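You operate a simulated robot arm through the tools that you are given. There is no shell and no other tool. Be economical: measure what you need, move in short steps, check, and stop when the job is done.

Carry out the task below with a simulated robot arm. There is one attempt and no reset: what you move stays moved.

JOB
Lay breakfast on the grey mat: oats and milk in the grey bowl, pink spoon beside it.
Fine: about half the oats and half the milk; canister and yellow jug go back where they stood; no spill.

It is judged by the outcome, as a careful person would: the job done as asked, and still so three seconds after it is handed in. It fails if anything else is knocked over, pushed out of place, dropped, spilled or broken.

ROBOT AND FRAMES
A 6-joint arm with a two-finger parallel gripper, fixed in place. Base frame: the origin is at the foot of the arm, x ahead of it, y to its left, z up. Lengths are in m, angles in rad, forces in N, time in s.
With the tool pointing down near the work surface it reaches from about 0.32 to 0.7 m from the base axis. Its first joint turns from -2.897 to 2.897 rad. Payload 4.1 kg.
The tool frame sits at the grasp point between the pads (the TCP): z along the fingers, y along the line on which they close. The tips reach 0.023 m beyond it. The gripper opens to 0.094 m. The fingers are 0.038 m wide and 0.01 m thick; the gripper's body (0.054 by 0.096 m) begins 0.039 m behind the TCP.
Orientation is that of the tool frame in the base frame, as a unit quaternion [w, x, y, z]. With the fingers straight down and closing along the base's y, the tool's x points along the base's -x, its y along +y and its z along -z.

CONTROLS
- The arm moves only by the tool send_rows. Its argument "deltas" is one flat list of numbers, 7 for each row, row after row: the shift along the tool's x, y, z in m, then the turn, a rotation vector about the tool's x, y, z in rad, then the opening, from 0 (shut) to 1 (fully open). In form: [x, y, z, rx, ry, rz, fingers, x, y, z, rx, ry, rz, fingers, ...]. A call has 1 to 8 rows; each row is the pose to reach, as a shift and turn from the pose commanded when the call began, along the tool's axes at that moment. Rows are played at 5 a second. More than 0.05 m and 0.15 rad between two rows, or a gripper value outside its range, and nothing of the call is played. Where a pose cannot be reached the arm comes as near as it can. A force on the tool above 40 N (or 10 N above the force at the start of the call, whichever is more), or a blocked arm, ends the call early, and 0.2 s more pass. Each finger travels about 0.045 m/s and halts on what it meets, pressing with about 29 N; the grip force reading is that of the motor and also rises with nothing between the fingers. The clock runs only during rows and for 0.2 s after the last one: add rows that repeat a pose to give the fingers time. It gives the time, the measured TCP pose, the force on the tool (base axes), the opening and the grip force at its end, in the units of the frame above (readings bear some noise).
- Cameras (640 x 400 px; columns grow to the right, rows downward): "scene" is fixed at [0.2194, -0.5013, 1.4855]; the picture's right is [0.71, -0.71, 0.00], its down [-0.54, -0.53, -0.65] and it looks along [0.46, 0.46, -0.76] (base axes); focal length 291 px, centre (320, 200). "wrist" rides on the gripper at [-0.039, 0, -0.044] in the tool frame; the picture's right is [0.00, -1.00, 0.00], its down [0.97, 0.00, -0.24] and it looks along [0.24, 0.00, 0.97] (tool axes); focal length 218 px, centre (320, 200). There is no depth. A picture from a camera that has moved, and an enlarged one, comes with that camera's place and axes in the base frame and with its lens.
- camera(camera): a new picture of that camera. It takes no simulated time.
- move_column(by): slides the trunk up (or, below 0, down) by that many m; the arm rides with it, the base frame stays. It gives what a move gives, with no picture.
- close_up(camera, box): a new picture of the part [left, top, right, bottom] of that camera's present view, enlarged. It takes no simulated time.
- finish_job(): hands the job in; it is judged then, once.

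Go step by step. Nothing tells you positions but the pictures and the camera data: compare them with the known pose of the tool, close in by small moves and look again before you grip or let go. The budget is 120 turns and 84 pictures, counting those below and the enlarged ones. Unless the task says otherwise, let go and move clear before handing in, and close with one line.

The tools are called after ">>>" by a JSON object that holds its "method" and its "body". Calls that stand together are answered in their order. send_rows: Moves the arm, as the interface text tells. Its arguments: {"type":"object","properties":{"deltas":{"type":"array","items":{"type":"number"}}},"required":["deltas"]} The other tools are called the same way: move_column (by) slides the trunk up or down; camera (camera) takes a picture; close_up (camera, box) takes an enlarged picture of a part of a camera's view; finish_job () hands the job in.

At the start:

```text
time: 0.0
tool_pos: [0.3746, -0.1465, 1.2302]
tool_rot: [-0.001, -0.001, 1.0, 0.001]
wrist_force: [0.7, 0.4, 0.2]
grip_width: 0.094
gripper_force: 0.0
trunk travel left (down, up): [-0.525, 0.065]
```

scene: 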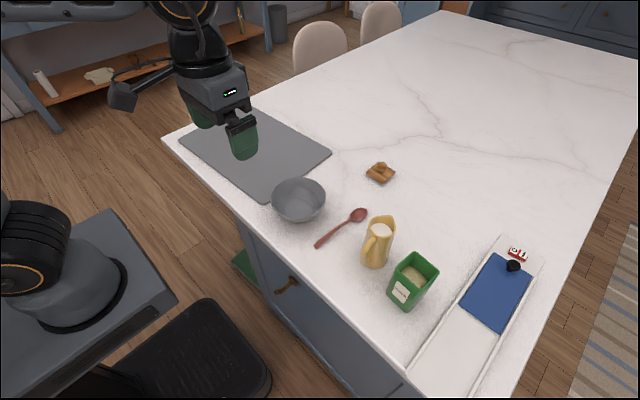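
wrist: 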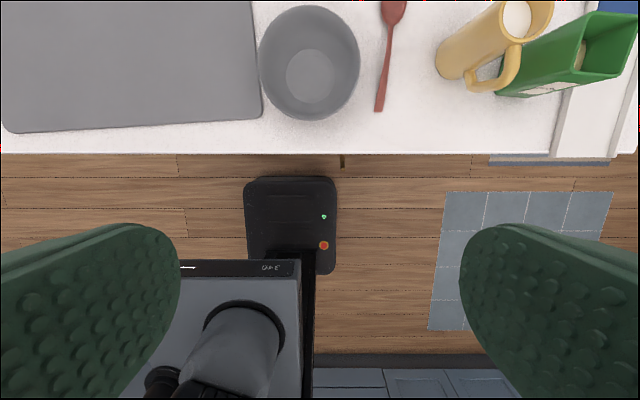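

The bowl looks to be near (0.515, -0.133), the spoon along x at y≈-0.245, the jug near (0.53, -0.36), the canister near (0.51, -0.46), and the mat spans about x 0.45–0.72, y -0.04–0.39. I'll take enlarged views for detail.

>>> {"method": "close_up", "body": {"camera": "scene", "box": [240, 150, 480, 330]}}

>>> {"method": "close_up", "body": {"camera": "wrist", "box": [240, 0, 640, 160]}}

```text
2.22 times, centred on (360, 240) of scene
camera zoom: at [0.2194, -0.5013, 1.4855], right [0.71, -0.71, 0.0], down [-0.54, -0.53, -0.65], along [0.46, 0.46, -0.76], focal length 647 px, centre (231, 111)
```

zoom: 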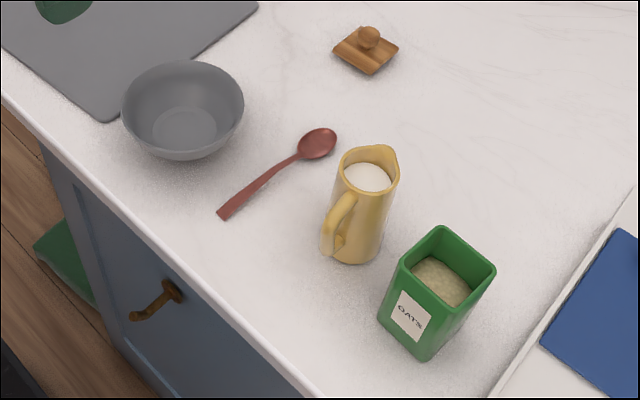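

```text
1.60 times, centred on (440, 80) of wrist
camera zoom: at [0.4131, -0.146, 1.2738], right [0.0, -1.0, 0.0], down [-0.97, 0.0, 0.24], along [-0.24, 0.0, -0.97], focal length 349 px, centre (128, 392)
```

zoom: 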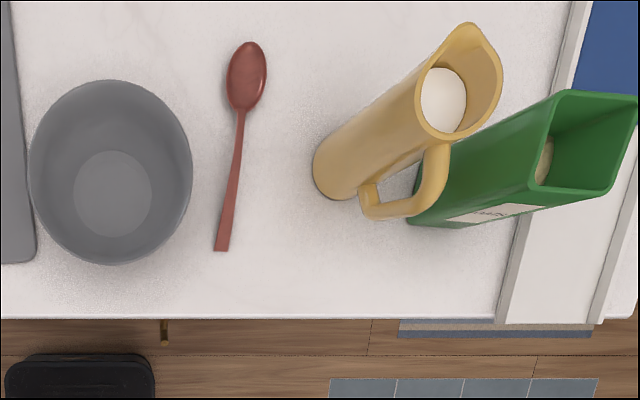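

The jug's handle faces me (-x) and its spout faces +x. The canister is axis-aligned, and the bowl rim is about 0.067 in radius, centred near (0.519, -0.131). I'll move the bowl onto the mat first, so I'm going above its +y rim.

>>> {"method": "send_rows", "body": {"deltas": [-0.0241, 0.01375, 0.03, 0, 0, 0, 0.6, -0.0482, 0.0275, 0.06, 0, 0, 0, 0.6, -0.0722, 0.04125, 0.09, 0, 0, 0, 0.6, -0.0963, 0.055, 0.12, 0, 0, 0, 0.6, -0.12, 0.06875, 0.15, 0, 0, 0, 0.6, -0.1444, 0.0825, 0.18, 0, 0, 0, 0.6]}}

>>> {"method": "camera", "body": {"camera": "wrist"}}

>>> {"method": "camera", "body": {"camera": "scene"}}

```text
time: 1.4
tool_pos: [0.5203, -0.0636, 1.0514]
tool_rot: [0.0, -0.001, 1.0, 0.001]
wrist_force: [-0.8, 0.4, 0.6]
grip_width: 0.0566
gripper_force: 0.0
trunk travel left (down, up): [-0.525, 0.065]
```

```text
79 pictures are left
camera wrist: at [0.5591, -0.0636, 1.0953], right [0.0, -1.0, 0.0], down [-0.97, 0.0, 0.24], along [-0.24, 0.0, -0.97], focal length 218 px, centre (320, 200)
```

wrist: 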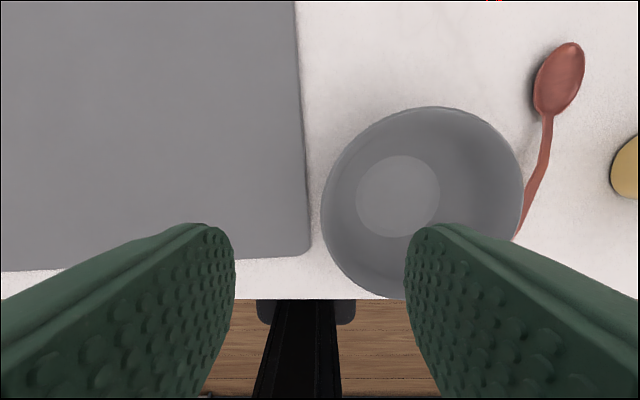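

```text
78 pictures are left
```

scene: 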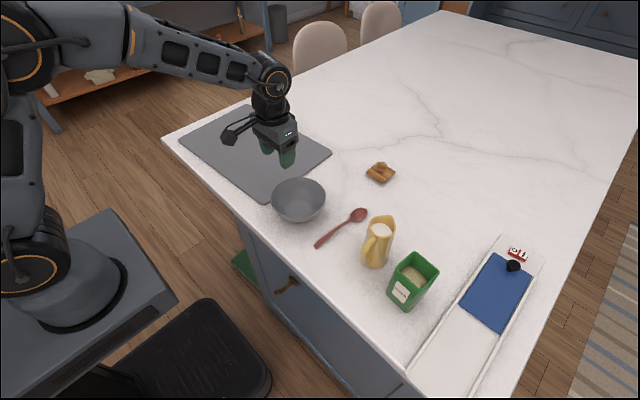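

The bowl's rim centre is about (0.519, -0.133), radius 0.069, rim height about 0.951. I'll tilt the tool to match the wall slope and come down close over the +y rim, then look.

>>> {"method": "send_rows", "body": {"deltas": [0, -0.003, 0.02, 0.15, 0, 0, 0.43, 0, -0.003, 0.05, 0.3, 0, 0, 0.43, 0, -0.001, 0.08, 0.3, 0, 0, 0.43, 0, -0.001, 0.08, 0.3, 0, 0, 0.43]}}

>>> {"method": "camera", "body": {"camera": "wrist"}}

>>> {"method": "close_up", "body": {"camera": "scene", "box": [220, 120, 380, 240]}}

```text
time: 2.4
tool_pos: [0.5203, -0.0641, 0.9687]
tool_rot: [0.0, 0.0, 0.989, -0.15]
wrist_force: [-0.2, 0.6, -0.4]
grip_width: 0.0403
gripper_force: 0.0
trunk travel left (down, up): [-0.525, 0.065]
```

```text
77 pictures are left
camera wrist: at [0.5584, -0.0503, 1.0105], right [0.0, -0.96, 0.3], down [-0.97, 0.07, 0.23], along [-0.24, -0.29, -0.93], focal length 218 px, centre (320, 200)
```

wrist: 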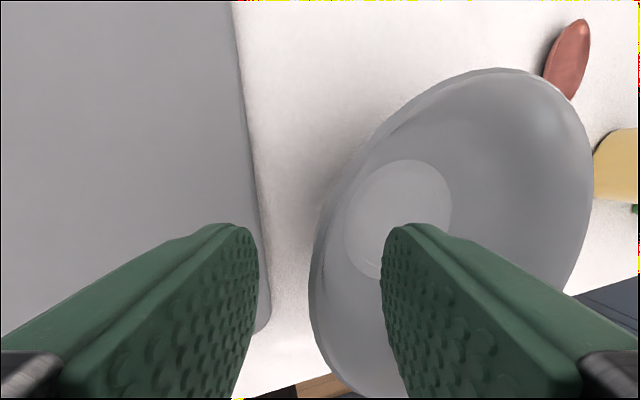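

```text
3.33 times, centred on (300, 180) of scene
camera zoom: at [0.2194, -0.5013, 1.4855], right [0.71, -0.71, 0.0], down [-0.54, -0.53, -0.65], along [0.46, 0.46, -0.76], focal length 971 px, centre (387, 267)
```

zoom: 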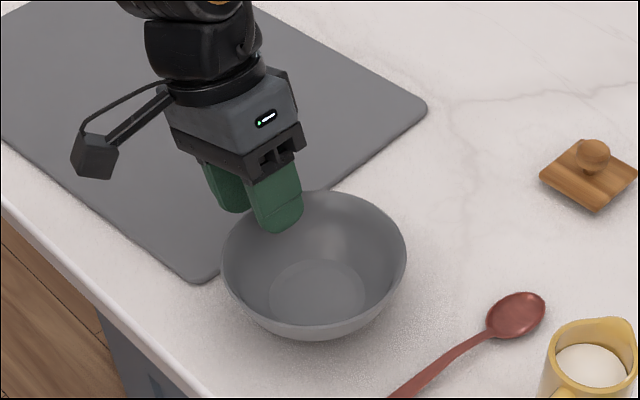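

The rim sits between the fingers. I'll lower the last 25 mm and close.

>>> {"method": "send_rows", "body": {"deltas": [0, 0.0022, 0.0124, 0, 0, 0, 0.43, 0, 0.0045, 0.0248, 0, 0, 0, 0.43, 0, 0.0045, 0.0248, 0, 0, 0, 0.43, 0, 0.0045, 0.0248, 0, 0, 0, 0.2, 0, 0.0045, 0.0248, 0, 0, 0, 0, 0, 0.0045, 0.0248, 0, 0, 0, 0, 0, 0.0045, 0.0248, 0, 0, 0, 0]}}

>>> {"method": "close_up", "body": {"camera": "scene", "box": [220, 120, 380, 240]}}

```text
time: 4.0
tool_pos: [0.519, -0.0691, 0.9465]
tool_rot: [0.001, 0.0, 0.989, -0.15]
wrist_force: [-0.2, -3.9, 10.6]
grip_width: 0.0167
gripper_force: 29.1
trunk travel left (down, up): [-0.525, 0.065]
```

```text
3.33 times, centred on (300, 180) of scene
camera zoom: at [0.2194, -0.5013, 1.4855], right [0.71, -0.71, 0.0], down [-0.54, -0.53, -0.65], along [0.46, 0.46, -0.76], focal length 971 px, centre (387, 267)
```

zoom: 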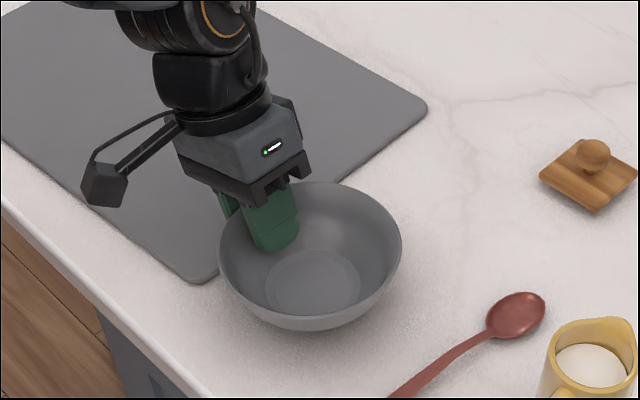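

The bowl is gripped at 16.7 mm. I'll lift it and check how level it hangs.

>>> {"method": "send_rows", "body": {"deltas": [0, -0.0059, -0.0191, 0, 0, 0, 0, 0, -0.0118, -0.0382, 0, 0, 0, 0, 0, -0.0177, -0.0573, 0, 0, 0, 0, 0, -0.0177, -0.0573, 0, 0, 0, 0]}}

>>> {"method": "close_up", "body": {"camera": "scene", "box": [220, 120, 380, 240]}}

```text
time: 5.0
tool_pos: [0.5189, -0.0666, 1.0043]
tool_rot: [-0.001, 0.0, 0.989, -0.15]
wrist_force: [0.0, -0.8, -2.2]
grip_width: 0.0127
gripper_force: 28.9
trunk travel left (down, up): [-0.525, 0.065]
```

```text
3.33 times, centred on (300, 180) of scene
camera zoom: at [0.2194, -0.5013, 1.4855], right [0.71, -0.71, 0.0], down [-0.54, -0.53, -0.65], along [0.46, 0.46, -0.76], focal length 971 px, centre (387, 267)
```

zoom: 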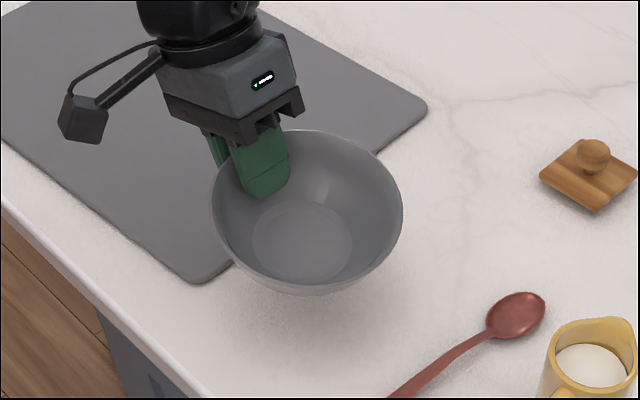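

The bowl hangs with its -y side about 10° low. I'll carry it over the mat and add tilt to level it.

>>> {"method": "send_rows", "body": {"deltas": [-0.0087, 0.0382, -0.0118, 0.025, 0, 0, 0, -0.0174, 0.0764, -0.0237, 0.05, 0, 0, 0, -0.0261, 0.1146, -0.0355, 0.08, 0, 0, 0, -0.0349, 0.1529, -0.0473, 0.11, 0, 0, 0, -0.0436, 0.1911, -0.0591, 0.14, 0, 0, 0, -0.0523, 0.2293, -0.071, 0.17, 0, 0, 0, -0.061, 0.2675, -0.0828, 0.17, 0, 0, 0, -0.061, 0.2675, -0.0828, 0.17, 0, 0, 0]}}

>>> {"method": "close_up", "body": {"camera": "scene", "box": [160, 50, 360, 200]}}

>>> {"method": "camera", "body": {"camera": "wrist"}}

```text
time: 6.8
tool_pos: [0.5774, 0.2139, 1.0024]
tool_rot: [0.0, 0.001, 0.973, -0.233]
wrist_force: [0.5, 0.1, -2.8]
grip_width: 0.0129
gripper_force: 29.1
trunk travel left (down, up): [-0.525, 0.065]
```

```text
2.67 times, centred on (260, 125) of scene
camera zoom: at [0.2194, -0.5013, 1.4855], right [0.71, -0.71, 0.0], down [-0.54, -0.53, -0.65], along [0.46, 0.46, -0.76], focal length 777 px, centre (480, 400)
```

zoom: 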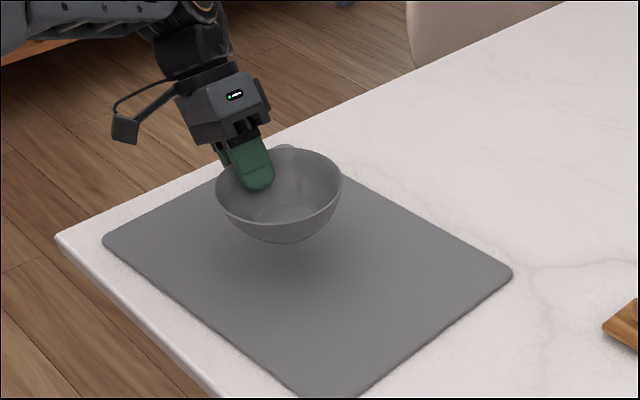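

```text
72 pictures are left
camera wrist: at [0.6148, 0.2342, 1.041], right [0.0, -0.89, 0.45], down [-0.97, 0.11, 0.21], along [-0.24, -0.44, -0.87], focal length 218 px, centre (320, 200)
```

wrist: 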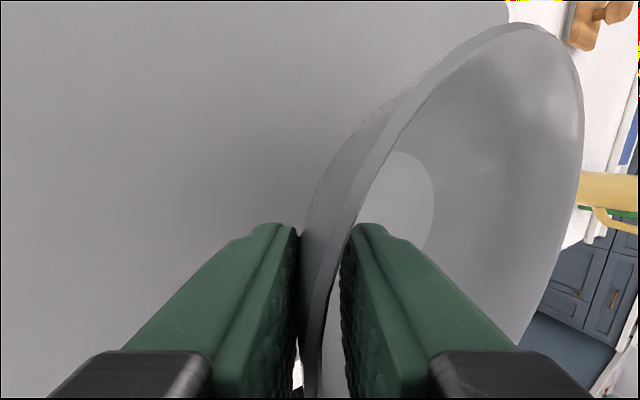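

The bowl now hangs level over the mat. I'm lowering it gently while watching the force.

>>> {"method": "send_rows", "body": {"deltas": [0, 0.0091, 0.0178, 0, 0, 0, 0, 0, 0.0181, 0.0356, 0, 0, 0, 0, 0, 0.0204, 0.0401, 0, 0, 0, 0, 0, 0.0204, 0.0401, 0, 0, 0, 0]}}

>>> {"method": "close_up", "body": {"camera": "scene", "box": [200, 80, 320, 170]}}

```text
time: 7.8
tool_pos: [0.5802, 0.211, 0.9585]
tool_rot: [0.001, 0.0, 0.973, -0.232]
wrist_force: [-0.2, 0.5, -2.6]
grip_width: 0.0126
gripper_force: 29.0
trunk travel left (down, up): [-0.525, 0.065]
```

```text
4.44 times, centred on (260, 125) of scene
camera zoom: at [0.2194, -0.5013, 1.4855], right [0.71, -0.71, 0.0], down [-0.54, -0.53, -0.65], along [0.46, 0.46, -0.76], focal length 1294 px, centre (587, 533)
```

zoom: 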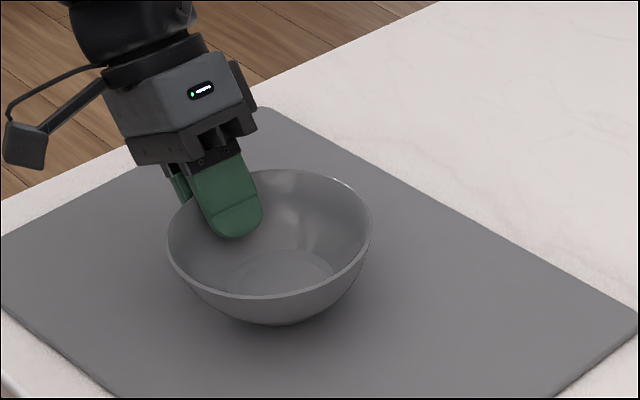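

Nothing has touched yet, so I'll keep lowering in small steps.

>>> {"method": "send_rows", "body": {"deltas": [0, 0.0014, 0.0027, 0, 0, 0, 0, 0, 0.0027, 0.0053, 0, 0, 0, 0, 0, 0.0034, 0.0067, 0, 0, 0, 0, 0, 0.0034, 0.0067, 0, 0, 0, 0]}}

```text
time: 8.8
tool_pos: [0.5796, 0.2128, 0.9532]
tool_rot: [0.001, 0.0, 0.973, -0.233]
wrist_force: [-1.9, 4.4, 8.6]
grip_width: 0.0129
gripper_force: 29.0
trunk travel left (down, up): [-0.525, 0.065]
```

The bowl has touched down. I'll open the fingers and back out along the tool axis.

>>> {"method": "send_rows", "body": {"deltas": [0, 0, 0, 0, 0, 0, 0.25, 0, 0, 0, 0, 0, 0, 0.35, 0, 0, 0, 0, 0, 0, 0.38, 0, -0.005, -0.025, 0, 0, 0, 0.38, 0, -0.015, -0.06, 0, 0, 0, 0.38, 0, -0.04, -0.1, -0.1, 0, 0, 0.38, 0, -0.06, -0.14, -0.2, 0, 0, 0.38]}}

>>> {"method": "camera", "body": {"camera": "scene"}}

>>> {"method": "close_up", "body": {"camera": "scene", "box": [200, 80, 320, 170]}}

```text
time: 10.4
tool_pos: [0.5786, 0.2217, 1.1044]
tool_rot: [0.0, 0.0, 0.991, -0.134]
wrist_force: [-0.1, 0.5, -0.3]
grip_width: 0.0357
gripper_force: 0.0
trunk travel left (down, up): [-0.525, 0.065]
```

```text
70 pictures are left
```

scene: 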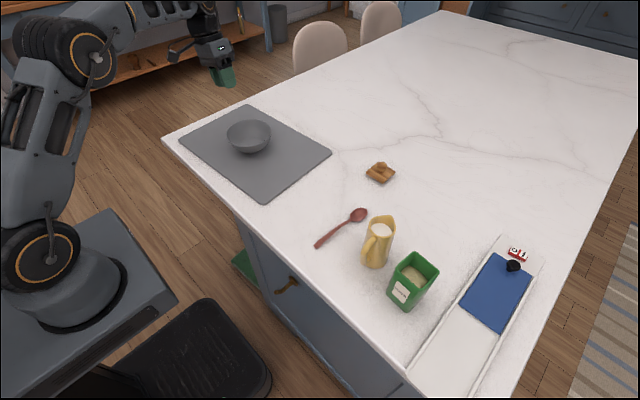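

```text
4.44 times, centred on (260, 125) of scene
camera zoom: at [0.2194, -0.5013, 1.4855], right [0.71, -0.71, 0.0], down [-0.54, -0.53, -0.65], along [0.46, 0.46, -0.76], focal length 1294 px, centre (587, 533)
```

zoom: 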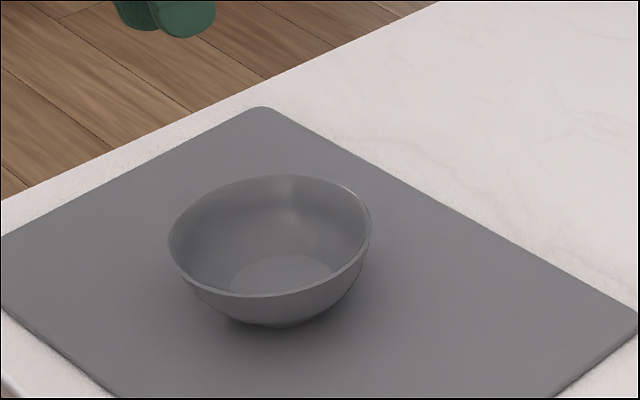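

The bowl rests flat on the mat, centred at about (0.577, 0.154). Next is the canister, so I'm moving back to the middle with the tool upright.

>>> {"method": "send_rows", "body": {"deltas": [0.0199, -0.0413, 0.0054, -0.034, 0, 0, 0.6, 0.0398, -0.0826, 0.0109, -0.0675, 0, 0, 0.8, 0.0596, -0.1239, 0.0163, -0.101, 0, 0, 1, 0.0795, -0.1652, 0.0218, -0.135, 0, 0, 1, 0.0994, -0.2064, 0.0272, -0.169, 0, 0, 1, 0.1193, -0.2477, 0.0326, -0.2025, 0, 0, 1, 0.1391, -0.289, 0.0381, -0.236, 0, 0, 1, 0.159, -0.3303, 0.0435, -0.269, 0, 0, 1]}}

```text
time: 12.2
tool_pos: [0.4217, -0.1091, 1.1489]
tool_rot: [0.0, 0.0, 1.0, 0.0]
wrist_force: [-0.3, -0.5, 0.1]
grip_width: 0.0941
gripper_force: 0.0
trunk travel left (down, up): [-0.525, 0.065]
```

Now I'm rotating the tool toward horizontal while moving over to the canister's y.

>>> {"method": "send_rows", "body": {"deltas": [0.00625, -0.03625, 0.00375, 0, -0.14, 0, 1, 0.0125, -0.0725, 0.0075, 0, -0.28, 0, 1, 0.01875, -0.10875, 0.01125, 0, -0.42, 0, 1, 0.025, -0.145, 0.015, 0, -0.56, 0, 1, 0.03125, -0.18125, 0.01875, 0, -0.7, 0, 1, 0.0375, -0.2175, 0.0225, 0, -0.84, 0, 1, 0.04375, -0.25375, 0.02625, 0, -0.98, 0, 1, 0.05, -0.29, 0.03, 0, -1.12, 0, 1]}}

>>> {"method": "camera", "body": {"camera": "scene"}}

>>> {"method": "camera", "body": {"camera": "wrist"}}

```text
time: 14.0
tool_pos: [0.3705, -0.4009, 1.1209]
tool_rot: [0.532, 0.001, 0.847, -0.002]
wrist_force: [-0.6, -0.4, -0.4]
grip_width: 0.0941
gripper_force: 0.0
trunk travel left (down, up): [-0.525, 0.065]
```

```text
68 pictures are left
```

scene: 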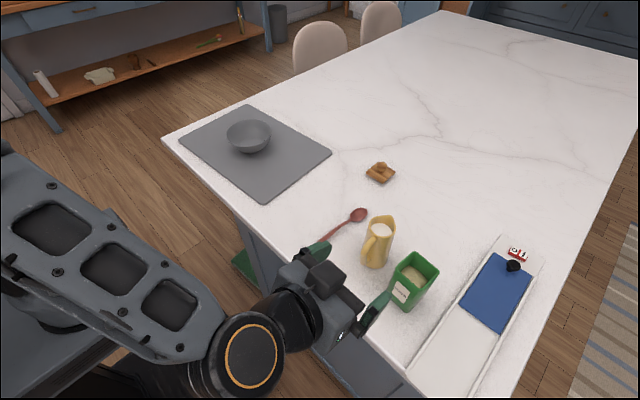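

```text
67 pictures are left
camera wrist: at [0.3468, -0.401, 1.173], right [0.0, -1.0, 0.0], down [-0.64, 0.0, -0.77], along [0.77, 0.0, -0.64], focal length 218 px, centre (320, 200)
```

wrist: 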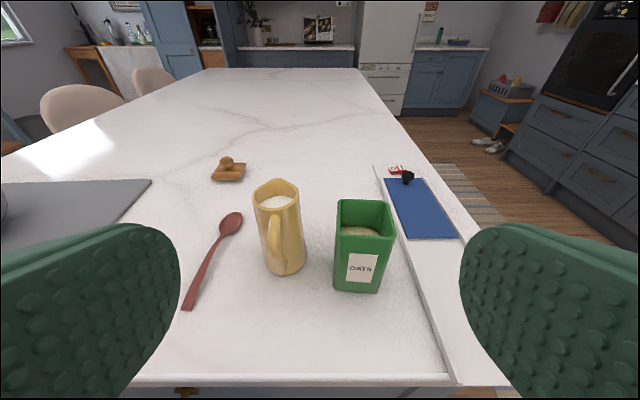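

Clear view. I'll zoom in on the jug and canister to refine their positions.

>>> {"method": "close_up", "body": {"camera": "wrist", "box": [230, 160, 430, 310]}}

```text
2.67 times, centred on (330, 235) of wrist
camera zoom: at [0.3468, -0.401, 1.173], right [0.0, -1.0, 0.0], down [-0.64, 0.0, -0.77], along [0.77, 0.0, -0.64], focal length 582 px, centre (293, 107)
```

zoom: 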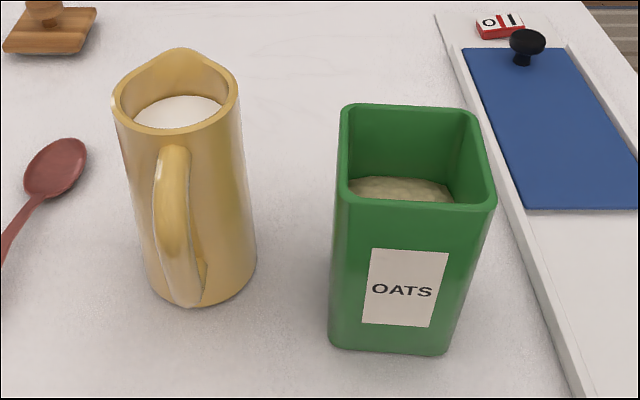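

The canister is about 0.056 square, centred near (0.513, -0.449) with its yaw about -0.08, and 0.11 tall with oats about 0.07 deep. I'll go to a horizontal pre-grasp in front of it.

>>> {"method": "send_rows", "body": {"deltas": [0.0244, -0.008, 0.0213, 0.016, -0.09, 0.0036, 0.8, 0.0488, -0.016, 0.0425, 0.032, -0.18, 0.0072, 0.8, 0.0731, -0.024, 0.0638, 0.048, -0.27, 0.0108, 0.8, 0.0975, -0.032, 0.085, 0.064, -0.36, 0.0144, 0.8, 0.1219, -0.04, 0.1063, 0.08, -0.4508, 0.018, 0.8, 0.1219, -0.04, 0.1063, 0.08, -0.4508, 0.018, 0.8]}}

>>> {"method": "camera", "body": {"camera": "scene"}}

>>> {"method": "camera", "body": {"camera": "wrist"}}

```text
time: 15.4
tool_pos: [0.4134, -0.4389, 0.9667]
tool_rot: [0.707, 0.029, 0.706, -0.029]
wrist_force: [-0.4, 0.6, -0.2]
grip_width: 0.0754
gripper_force: 0.0
trunk travel left (down, up): [-0.525, 0.065]
```

```text
65 pictures are left
```

scene: 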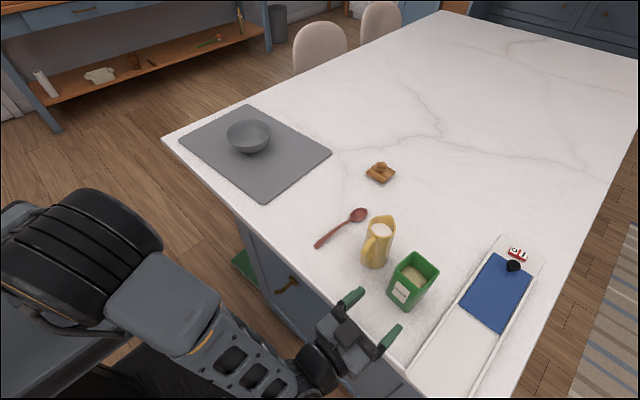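

```text
64 pictures are left
camera wrist: at [0.3683, -0.4344, 1.0049], right [-0.08, -1.0, 0.0], down [-0.24, 0.02, -0.97], along [0.97, -0.08, -0.24], focal length 218 px, centre (320, 200)
```

wrist: 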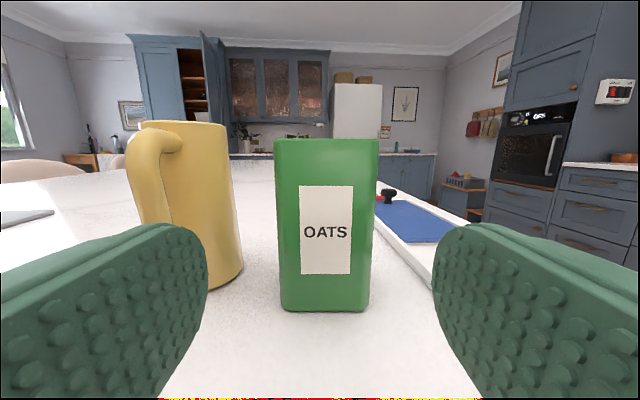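

The canister is centred and square between the fingers. I'll advance 0.10 and grip.

>>> {"method": "send_rows", "body": {"deltas": [0, -0.001, 0.034, 0, 0, 0, 0.8, 0, -0.001, 0.067, 0, 0, 0, 0.8, 0, -0.001, 0.1, 0, 0, 0, 0.8, 0, -0.001, 0.1, 0, 0, 0, 0.8, 0, -0.001, 0.1, 0, 0, 0, 0.6, 0, -0.001, 0.1, 0, 0, 0, 0.4, 0, -0.001, 0.1, 0, 0, 0, 0.3, 0, -0.001, 0.1, 0, 0, 0, 0.3]}}

>>> {"method": "close_up", "body": {"camera": "scene", "box": [300, 190, 500, 340]}}

```text
time: 16.0
tool_pos: [0.4652, -0.4448, 0.9649]
tool_rot: [0.703, 0.033, 0.71, -0.028]
wrist_force: [-10.4, 0.1, 0.0]
grip_width: 0.0753
gripper_force: 0.0
trunk travel left (down, up): [-0.525, 0.065]
stopped in row 2: the force on the tool passed its limit (the readings are from after the stop); the commanded pose is now the measured one
```

```text
2.67 times, centred on (400, 265) of scene
camera zoom: at [0.2194, -0.5013, 1.4855], right [0.71, -0.71, 0.0], down [-0.54, -0.53, -0.65], along [0.46, 0.46, -0.76], focal length 777 px, centre (107, 27)
```

zoom: 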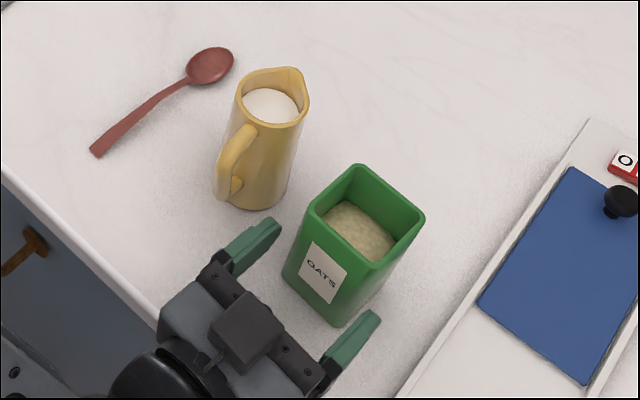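

Something stopped me at x=0.465, and it isn't the fingers on the box as far as I can see. I'll look at the wrist links near the counter edge.

>>> {"method": "close_up", "body": {"camera": "scene", "box": [200, 200, 440, 400]}}

>>> {"method": "camera", "body": {"camera": "wrist"}}

```text
2.00 times, centred on (320, 300) of scene
camera zoom: at [0.2194, -0.5013, 1.4855], right [0.71, -0.71, 0.0], down [-0.54, -0.53, -0.65], along [0.46, 0.46, -0.76], focal length 582 px, centre (320, 0)
```

zoom: 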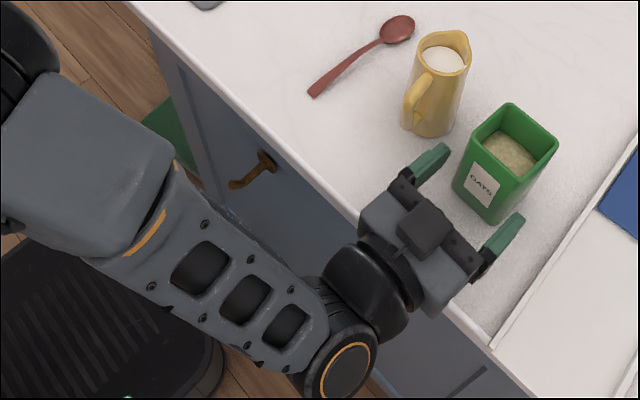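

```text
61 pictures are left
camera wrist: at [0.4205, -0.4421, 1.0018], right [-0.09, -1.0, -0.01], down [-0.25, 0.03, -0.97], along [0.96, -0.08, -0.25], focal length 218 px, centre (320, 200)
```

wrist: 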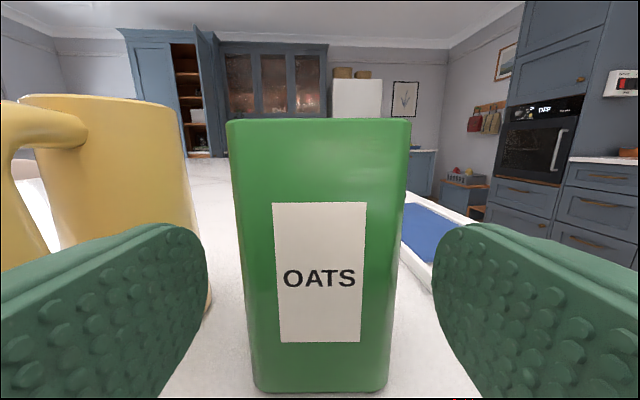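

The wrist joint behind the gripper bumped the counter edge. I'll back off, raise the grip to z≈0.98, pitch down about 0.25 rad so the wrist clears, and advance again.

>>> {"method": "send_rows", "body": {"deltas": [0, 0, -0.031, 0, 0, 0, 0.8, 0, 0.001, -0.062, 0, 0, 0, 0.8, -0.008, 0.001, -0.062, 0, 0.12, 0, 0.8, -0.015, 0.001, -0.062, 0, 0.24, 0, 0.8, -0.015, 0.001, -0.029, 0, 0.24, 0, 0.8, -0.015, 0.001, 0.004, 0, 0.24, 0, 0.8, -0.015, 0.001, 0.037, 0, 0.24, 0, 0.8, -0.015, 0.001, 0.037, 0, 0.24, 0, 0.8]}}

>>> {"method": "close_up", "body": {"camera": "scene", "box": [300, 190, 500, 340]}}

>>> {"method": "camera", "body": {"camera": "wrist"}}

```text
time: 17.6
tool_pos: [0.487, -0.4485, 0.9774]
tool_rot: [0.61, 0.039, 0.791, -0.023]
wrist_force: [-7.4, -0.7, 5.1]
grip_width: 0.0753
gripper_force: 0.2
trunk travel left (down, up): [-0.525, 0.065]
stopped in row 7: the force on the tool passed its limit (the readings are from after the stop); the commanded pose is now the measured one
```

```text
2.67 times, centred on (400, 265) of scene
camera zoom: at [0.2194, -0.5013, 1.4855], right [0.71, -0.71, 0.0], down [-0.54, -0.53, -0.65], along [0.46, 0.46, -0.76], focal length 777 px, centre (107, 27)
```

zoom: 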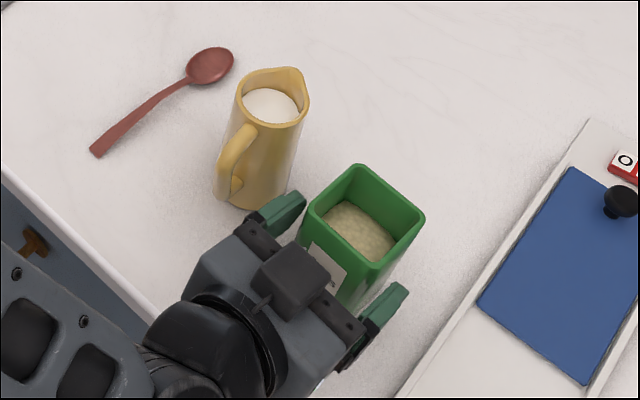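

```text
59 pictures are left
camera wrist: at [0.4529, -0.4459, 1.0262], right [-0.09, -1.0, -0.01], down [-0.48, 0.05, -0.88], along [0.87, -0.08, -0.48], focal length 218 px, centre (320, 200)
```

wrist: 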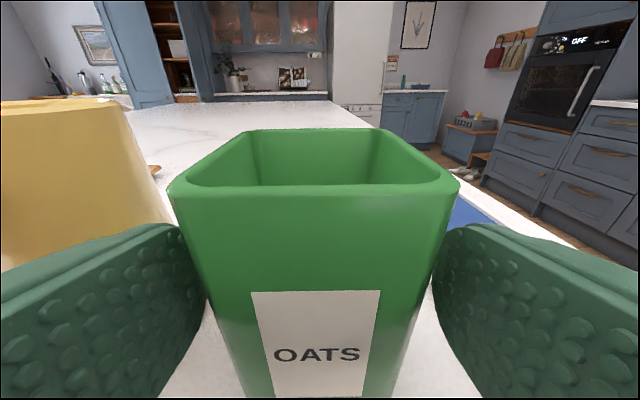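

The wrist touched the edge again at x=0.487. I'll add another 0.2 rad of pitch and a few mm of height, then go the last 18 mm.

>>> {"method": "send_rows", "body": {"deltas": [0.0077, 0, -0.029, 0, 0, 0, 0.8, 0, 0, -0.0311, 0, 0.1, 0, 0.8, 0, 0, -0.0311, 0, 0.2, 0, 0.8, -0.0064, 0, -0.0069, 0, 0.2, 0, 0.8, -0.0123, 0, 0.0153, 0, 0.2, 0, 0.8, -0.0123, 0, 0.0153, 0, 0.2, 0, 0.8]}}

>>> {"method": "close_up", "body": {"camera": "scene", "box": [300, 190, 500, 340]}}

```text
time: 19.0
tool_pos: [0.5057, -0.4494, 0.9856]
tool_rot: [0.528, 0.041, 0.848, -0.019]
wrist_force: [0.6, 1.1, -0.6]
grip_width: 0.0749
gripper_force: 0.1
trunk travel left (down, up): [-0.525, 0.065]
```

```text
2.67 times, centred on (400, 265) of scene
camera zoom: at [0.2194, -0.5013, 1.4855], right [0.71, -0.71, 0.0], down [-0.54, -0.53, -0.65], along [0.46, 0.46, -0.76], focal length 777 px, centre (107, 27)
```

zoom: 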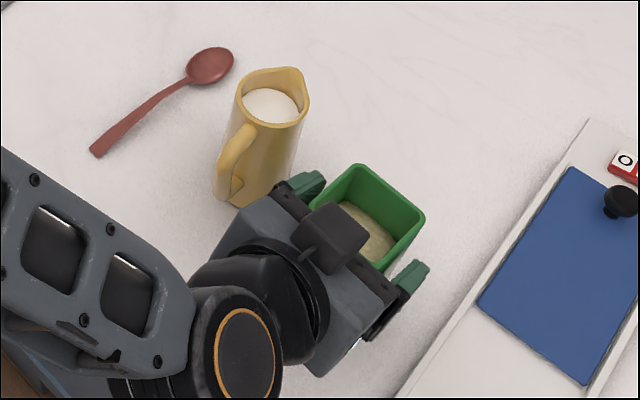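

The tool is free at x=0.506 with both fingers beside the box. Closing now.

>>> {"method": "send_rows", "body": {"deltas": [0, 0, 0, 0, 0, 0, 0.7, 0, 0, 0, 0, 0, 0, 0.6, 0, 0, 0, 0, 0, 0, 0.5, 0, 0, 0, 0, 0, 0, 0.3, 0, 0, 0, 0, 0, 0, 0.3]}}

>>> {"method": "close_up", "body": {"camera": "scene", "box": [300, 190, 500, 340]}}

>>> {"method": "camera", "body": {"camera": "wrist"}}

```text
time: 20.2
tool_pos: [0.5066, -0.4504, 0.9867]
tool_rot: [0.527, 0.041, 0.848, -0.019]
wrist_force: [0.8, -1.3, 0.8]
grip_width: 0.0599
gripper_force: 28.8
trunk travel left (down, up): [-0.525, 0.065]
```

```text
2.67 times, centred on (400, 265) of scene
camera zoom: at [0.2194, -0.5013, 1.4855], right [0.71, -0.71, 0.0], down [-0.54, -0.53, -0.65], along [0.46, 0.46, -0.76], focal length 777 px, centre (107, 27)
```

zoom: 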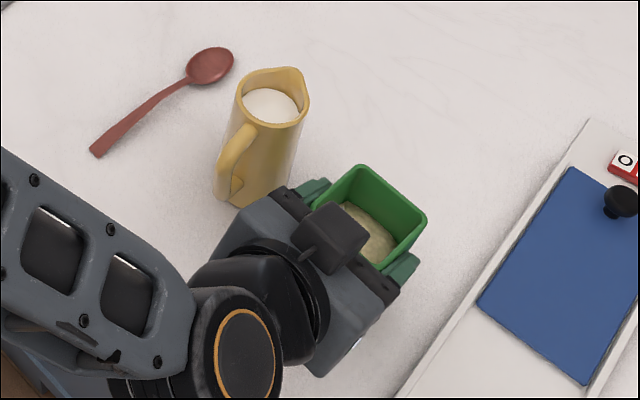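

```text
56 pictures are left
camera wrist: at [0.4829, -0.4487, 1.0393], right [-0.09, -1.0, -0.01], down [-0.64, 0.07, -0.76], along [0.76, -0.06, -0.64], focal length 218 px, centre (320, 200)
```

wrist: 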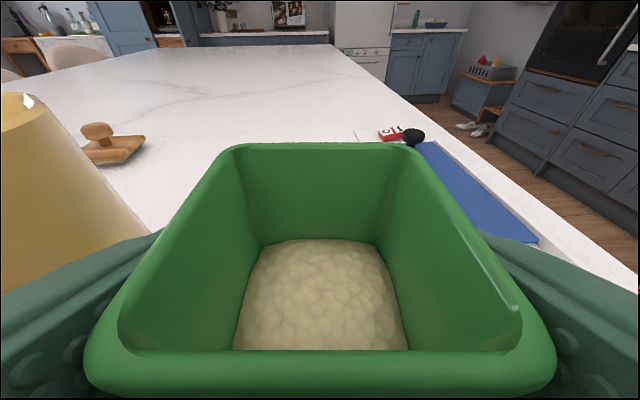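

Gripped solidly at 60 mm, and the wrist camera looks right into the canister. I'll lift it straight up by 0.15.

>>> {"method": "send_rows", "body": {"deltas": [-0.018, 0, -0.0089, 0, 0, 0, 0.3, -0.045, 0, -0.022, 0, 0, 0, 0.3, -0.0897, 0, -0.0443, 0, 0, 0, 0.3, -0.1345, 0, -0.0664, 0, 0, 0, 0.3, -0.1345, 0, -0.0664, 0, 0, 0, 0.3]}}

>>> {"method": "camera", "body": {"camera": "scene"}}

```text
time: 21.4
tool_pos: [0.505, -0.4519, 1.1363]
tool_rot: [0.528, 0.041, 0.848, -0.019]
wrist_force: [-0.5, 0.4, -3.1]
grip_width: 0.06
gripper_force: 29.2
trunk travel left (down, up): [-0.525, 0.065]
```

```text
55 pictures are left
```

scene: 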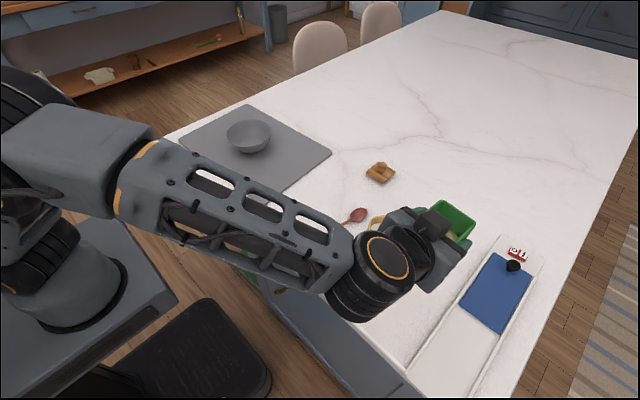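

The canister is lifted and weighs about 0.3 kg. I'm carrying it left toward the bowl at constant height and pitch.

>>> {"method": "send_rows", "body": {"deltas": [0.0028, 0.0459, -0.0057, 0, 0, 0, 0.3, 0.0057, 0.0918, -0.0115, 0, 0, 0, 0.3, 0.0085, 0.1378, -0.0172, 0, 0, 0, 0.3, 0.0113, 0.1837, -0.0229, 0, 0, 0, 0.3, 0.0142, 0.2296, -0.0287, 0, 0, 0, 0.3, 0.017, 0.2755, -0.0344, 0, 0, 0, 0.3, 0.0198, 0.3215, -0.0401, 0, 0, 0, 0.3]}}

>>> {"method": "send_rows", "body": {"deltas": [0.0028, 0.0459, -0.0057, 0, 0, 0, 0.3, 0.0057, 0.0918, -0.0115, 0, 0, 0, 0.3, 0.0085, 0.1378, -0.0172, 0, 0, 0, 0.3, 0.0113, 0.1837, -0.0229, 0, 0, 0, 0.3, 0.0142, 0.2296, -0.0287, 0, 0, 0, 0.3, 0.017, 0.2755, -0.0344, 0, 0, 0, 0.3]}}

>>> {"method": "camera", "body": {"camera": "scene"}}

>>> {"method": "camera", "body": {"camera": "wrist"}}

```text
time: 23.0
tool_pos: [0.4895, -0.127, 1.138]
tool_rot: [0.527, 0.041, 0.849, -0.019]
wrist_force: [-0.3, -0.4, -2.3]
grip_width: 0.0599
gripper_force: 29.3
trunk travel left (down, up): [-0.525, 0.065]
```

```text
time: 24.4
tool_pos: [0.472, -0.0477, 1.1415]
tool_rot: [0.526, 0.038, 0.849, -0.013]
wrist_force: [0.3, 0.4, -2.8]
grip_width: 0.0602
gripper_force: 28.8
out of reach, approached as far as the arm can: row 2, 3, 4, 5, 6
trunk travel left (down, up): [-0.525, 0.065]
```

```text
54 pictures are left
```

scene: 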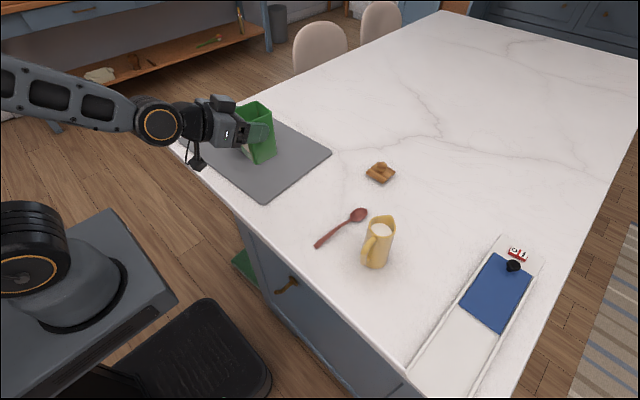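

```text
53 pictures are left
camera wrist: at [0.449, -0.0462, 1.1964], right [-0.08, -1.0, -0.02], down [-0.64, 0.06, -0.76], along [0.76, -0.05, -0.65], focal length 218 px, centre (320, 200)
```

wrist: 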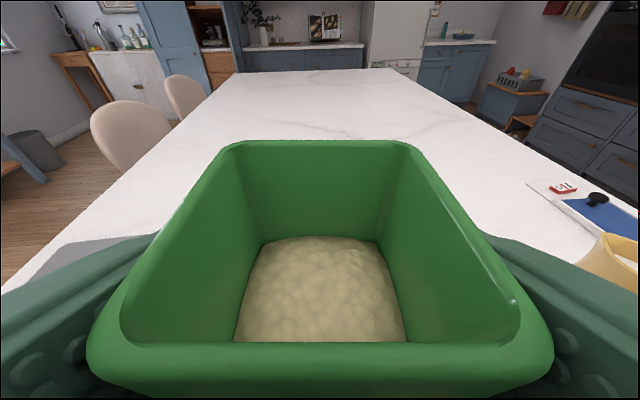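

That heading folds the arm too close to its base at y≈-0.05. Turning the tool's heading toward +y keeps the wrist further out, so I'll test a small retreat with some yaw.

>>> {"method": "send_rows", "body": {"deltas": [0, -0.02, 0, -0.12, 0, -0.059, 0.3, 0, -0.04, 0, -0.24, 0, -0.118, 0.3]}}

```text
time: 25.0
tool_pos: [0.4635, -0.0856, 1.1431]
tool_rot: [0.527, -0.073, 0.845, 0.053]
wrist_force: [-0.5, 0.1, -2.2]
grip_width: 0.06
gripper_force: 28.8
trunk travel left (down, up): [-0.525, 0.065]
```

The retreat worked, so the commanded pose follows what is reachable. I'll now turn the heading to about +1.0 rad while moving up to the bowl with the canister still upright.

>>> {"method": "send_rows", "body": {"deltas": [0.0022, 0.0248, 0.0191, -0.1064, 0, -0.0525, 0.3, 0.0044, 0.0497, 0.0382, -0.2127, 0, -0.1051, 0.3, 0.0066, 0.0745, 0.0573, -0.3191, 0, -0.1576, 0.3, 0.0089, 0.0993, 0.0763, -0.4254, 0, -0.2101, 0.3, 0.0111, 0.1241, 0.0954, -0.5318, 0, -0.2627, 0.3, 0.0133, 0.149, 0.1145, -0.6382, 0, -0.3152, 0.3, 0.0155, 0.1738, 0.1336, -0.7445, 0, -0.3677, 0.3]}}

>>> {"method": "camera", "body": {"camera": "scene"}}

>>> {"method": "camera", "body": {"camera": "wrist"}}

```text
time: 26.6
tool_pos: [0.5423, 0.1073, 1.0739]
tool_rot: [0.465, -0.408, 0.741, 0.26]
wrist_force: [0.2, 0.1, -2.1]
grip_width: 0.0598
gripper_force: 29.0
trunk travel left (down, up): [-0.525, 0.065]
```

```text
52 pictures are left
```

scene: 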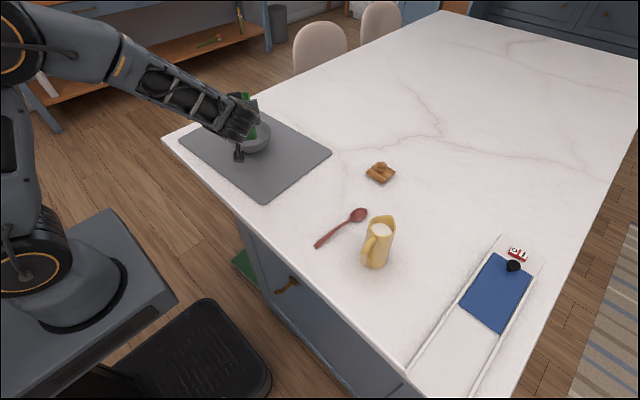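

```text
51 pictures are left
camera wrist: at [0.5289, 0.0885, 1.1268], right [0.85, -0.53, -0.01], down [-0.34, -0.54, -0.77], along [0.41, 0.65, -0.64], focal length 218 px, centre (320, 200)
```

wrist: 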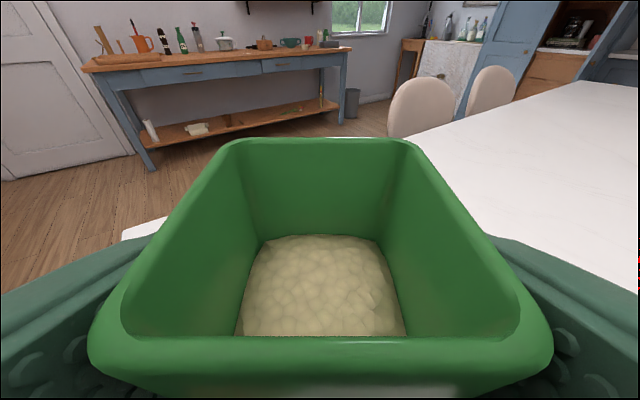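

I'm lined up along the heading at about 58°, with the lip over the bowl's near half. I'll tilt to about 0.85 rad at this height and check.

>>> {"method": "send_rows", "body": {"deltas": [0, 0, 0, 0, 0.14, 0, 0.3, 0, 0, 0, 0, 0.28, 0, 0.3, 0, 0, 0, 0, 0.42, 0, 0.3, 0, 0, 0, 0, 0.56, 0, 0.3, 0, 0, 0, 0, 0.7, 0, 0.3, 0, 0, 0, 0, 0.85, 0, 0.3]}}

>>> {"method": "close_up", "body": {"camera": "scene", "box": [180, 60, 340, 180]}}

>>> {"method": "camera", "body": {"camera": "wrist"}}

```text
time: 28.0
tool_pos: [0.5411, 0.1075, 1.0742]
tool_rot: [0.118, -0.478, 0.868, 0.067]
wrist_force: [0.4, 0.3, -1.8]
grip_width: 0.0596
gripper_force: 28.9
trunk travel left (down, up): [-0.525, 0.065]
```

```text
3.33 times, centred on (260, 120) of scene
camera zoom: at [0.2194, -0.5013, 1.4855], right [0.71, -0.71, 0.0], down [-0.54, -0.53, -0.65], along [0.46, 0.46, -0.76], focal length 971 px, centre (520, 467)
```

zoom: 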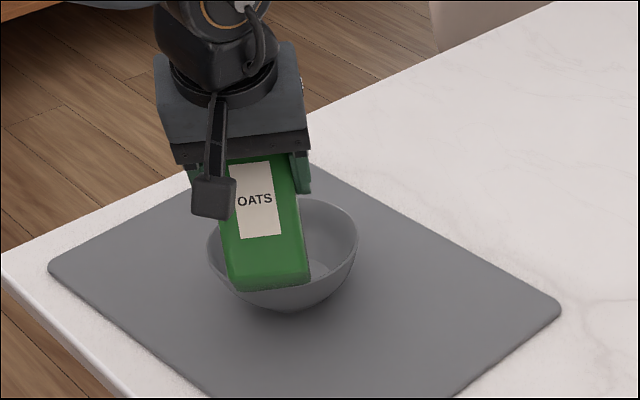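

```text
49 pictures are left
camera wrist: at [0.5539, 0.1296, 1.1258], right [0.84, -0.53, -0.01], down [-0.53, -0.84, -0.03], along [0.01, 0.03, -1.0], focal length 218 px, centre (320, 200)
```

wrist: 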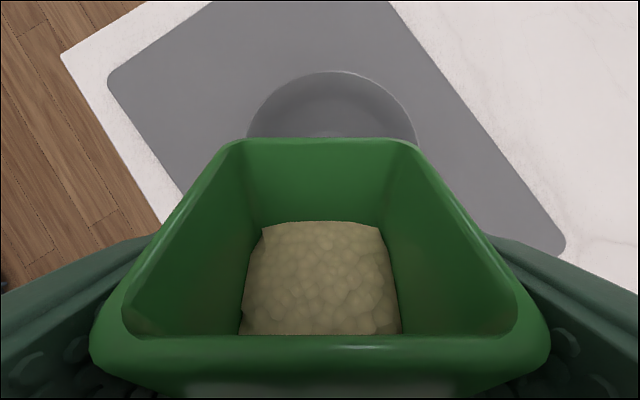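

The lip is about 11 mm short of the bowl's centre, with the bowl well under it. I'll lower, nudge forward and tilt further to begin the flow.

>>> {"method": "send_rows", "body": {"deltas": [0, 0, 0.0285, 0, 0, 0, 0.3, -0.0003, 0, 0.057, 0, 0, 0, 0.3, -0.0003, 0, 0.057, 0, 0.1, 0, 0.3, -0.0003, 0, 0.057, 0, 0.2, 0, 0.3, -0.0003, 0, 0.057, 0, 0.3, 0, 0.3]}}

>>> {"method": "camera", "body": {"camera": "wrist"}}

```text
time: 29.2
tool_pos: [0.5489, 0.1201, 1.0181]
tool_rot: [-0.014, -0.482, 0.876, -0.004]
wrist_force: [-1.0, -0.9, -2.4]
grip_width: 0.06
gripper_force: 28.4
trunk travel left (down, up): [-0.525, 0.065]
```

```text
48 pictures are left
camera wrist: at [0.5698, 0.1541, 1.061], right [0.84, -0.53, -0.01], down [-0.51, -0.81, 0.27], along [-0.15, -0.22, -0.96], focal length 218 px, centre (320, 200)
```

wrist: 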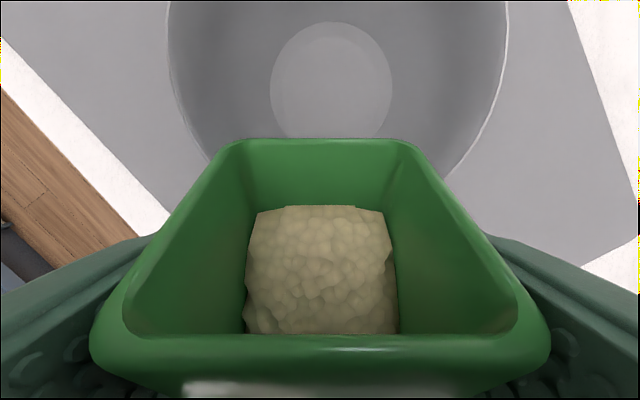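

The oats are creeping toward the lip but none have fallen at about 66°. Tilting further.

>>> {"method": "send_rows", "body": {"deltas": [-0.002, 0, 0, 0, 0.1, 0, 0.3, -0.004, 0, 0, 0, 0.2, 0, 0.3, -0.004, 0, 0, 0, 0.2, 0, 0.3]}}

>>> {"method": "camera", "body": {"camera": "wrist"}}

```text
time: 30.0
tool_pos: [0.5514, 0.1244, 1.0206]
tool_rot: [-0.101, -0.481, 0.869, -0.054]
wrist_force: [-0.4, -0.4, -2.0]
grip_width: 0.06
gripper_force: 28.7
trunk travel left (down, up): [-0.525, 0.065]
```

```text
47 pictures are left
camera wrist: at [0.5764, 0.165, 1.0523], right [0.85, -0.53, 0.0], down [-0.47, -0.75, 0.45], along [-0.25, -0.38, -0.89], focal length 218 px, centre (320, 200)
```

wrist: 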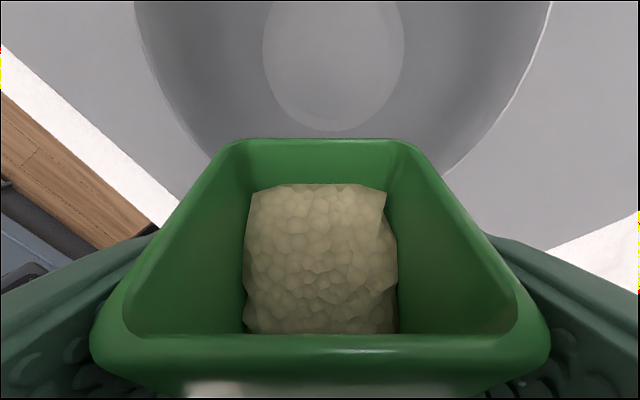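

At 77° nothing is over the lip yet. I'll go up to about 86° with a short wait.

>>> {"method": "send_rows", "body": {"deltas": [-0.002, 0, 0, 0, 0.08, 0, 0.3, -0.004, 0, 0, 0, 0.16, 0, 0.3, -0.004, 0, 0, 0, 0.16, 0, 0.3]}}

>>> {"method": "camera", "body": {"camera": "wrist"}}

```text
time: 30.8
tool_pos: [0.5521, 0.1278, 1.0185]
tool_rot: [-0.17, -0.474, 0.859, -0.091]
wrist_force: [0.3, -0.7, -1.6]
grip_width: 0.0599
gripper_force: 29.1
trunk travel left (down, up): [-0.525, 0.065]
```

```text
46 pictures are left
camera wrist: at [0.5804, 0.1724, 1.0439], right [0.85, -0.53, -0.01], down [-0.43, -0.68, 0.59], along [-0.32, -0.5, -0.81], focal length 218 px, centre (320, 200)
```

wrist: 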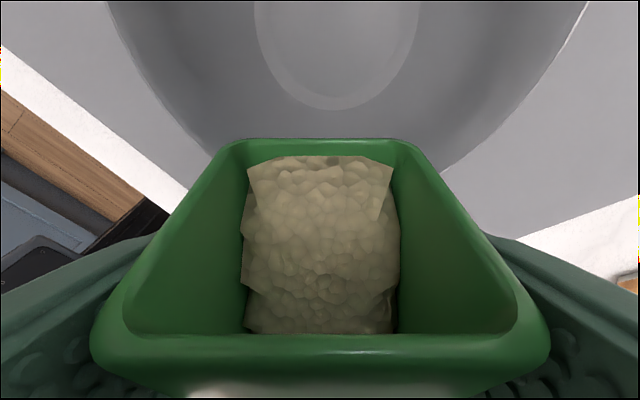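

The oats are right at the lip now. I'll make small tilt increments.

>>> {"method": "send_rows", "body": {"deltas": [-0.001, 0, 0, 0, 0.07, 0, 0.3, -0.001, 0, 0, 0, 0.07, 0, 0.3]}}

>>> {"method": "camera", "body": {"camera": "wrist"}}

```text
time: 31.4
tool_pos: [0.553, 0.1287, 1.0175]
tool_rot: [-0.201, -0.471, 0.852, -0.108]
wrist_force: [0.9, -0.1, -2.6]
grip_width: 0.06
gripper_force: 29.1
trunk travel left (down, up): [-0.525, 0.065]
```

```text
45 pictures are left
camera wrist: at [0.5817, 0.1745, 1.0393], right [0.85, -0.53, 0.0], down [-0.41, -0.65, 0.64], along [-0.35, -0.54, -0.76], focal length 218 px, centre (320, 200)
```

wrist: 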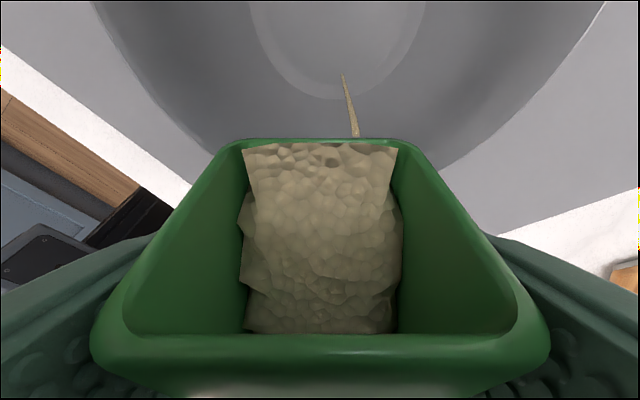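

The flow is starting, and it falls into the bowl. I'll hold a moment with a touch more tilt.

>>> {"method": "send_rows", "body": {"deltas": [0, 0, 0, 0, 0.05, 0, 0.3, 0, 0, 0, 0, 0.05, 0, 0.3]}}

>>> {"method": "camera", "body": {"camera": "wrist"}}

```text
time: 32.0
tool_pos: [0.5546, 0.1285, 1.02]
tool_rot: [-0.221, -0.468, 0.847, -0.12]
wrist_force: [0.6, -0.2, -1.9]
grip_width: 0.0599
gripper_force: 28.6
trunk travel left (down, up): [-0.525, 0.065]
```

```text
44 pictures are left
camera wrist: at [0.5826, 0.1751, 1.0371], right [0.85, -0.53, 0.0], down [-0.39, -0.62, 0.68], along [-0.37, -0.57, -0.73], focal length 218 px, centre (320, 200)
```

wrist: 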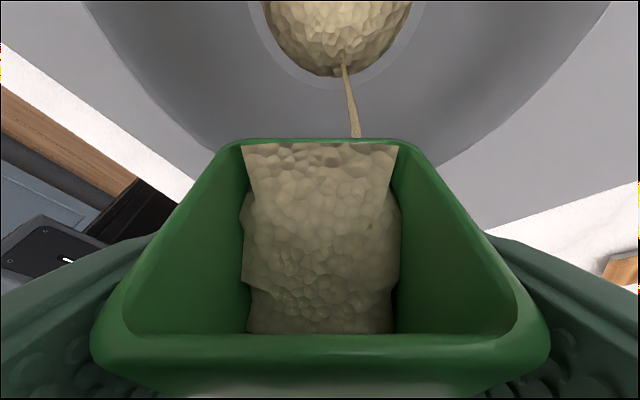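

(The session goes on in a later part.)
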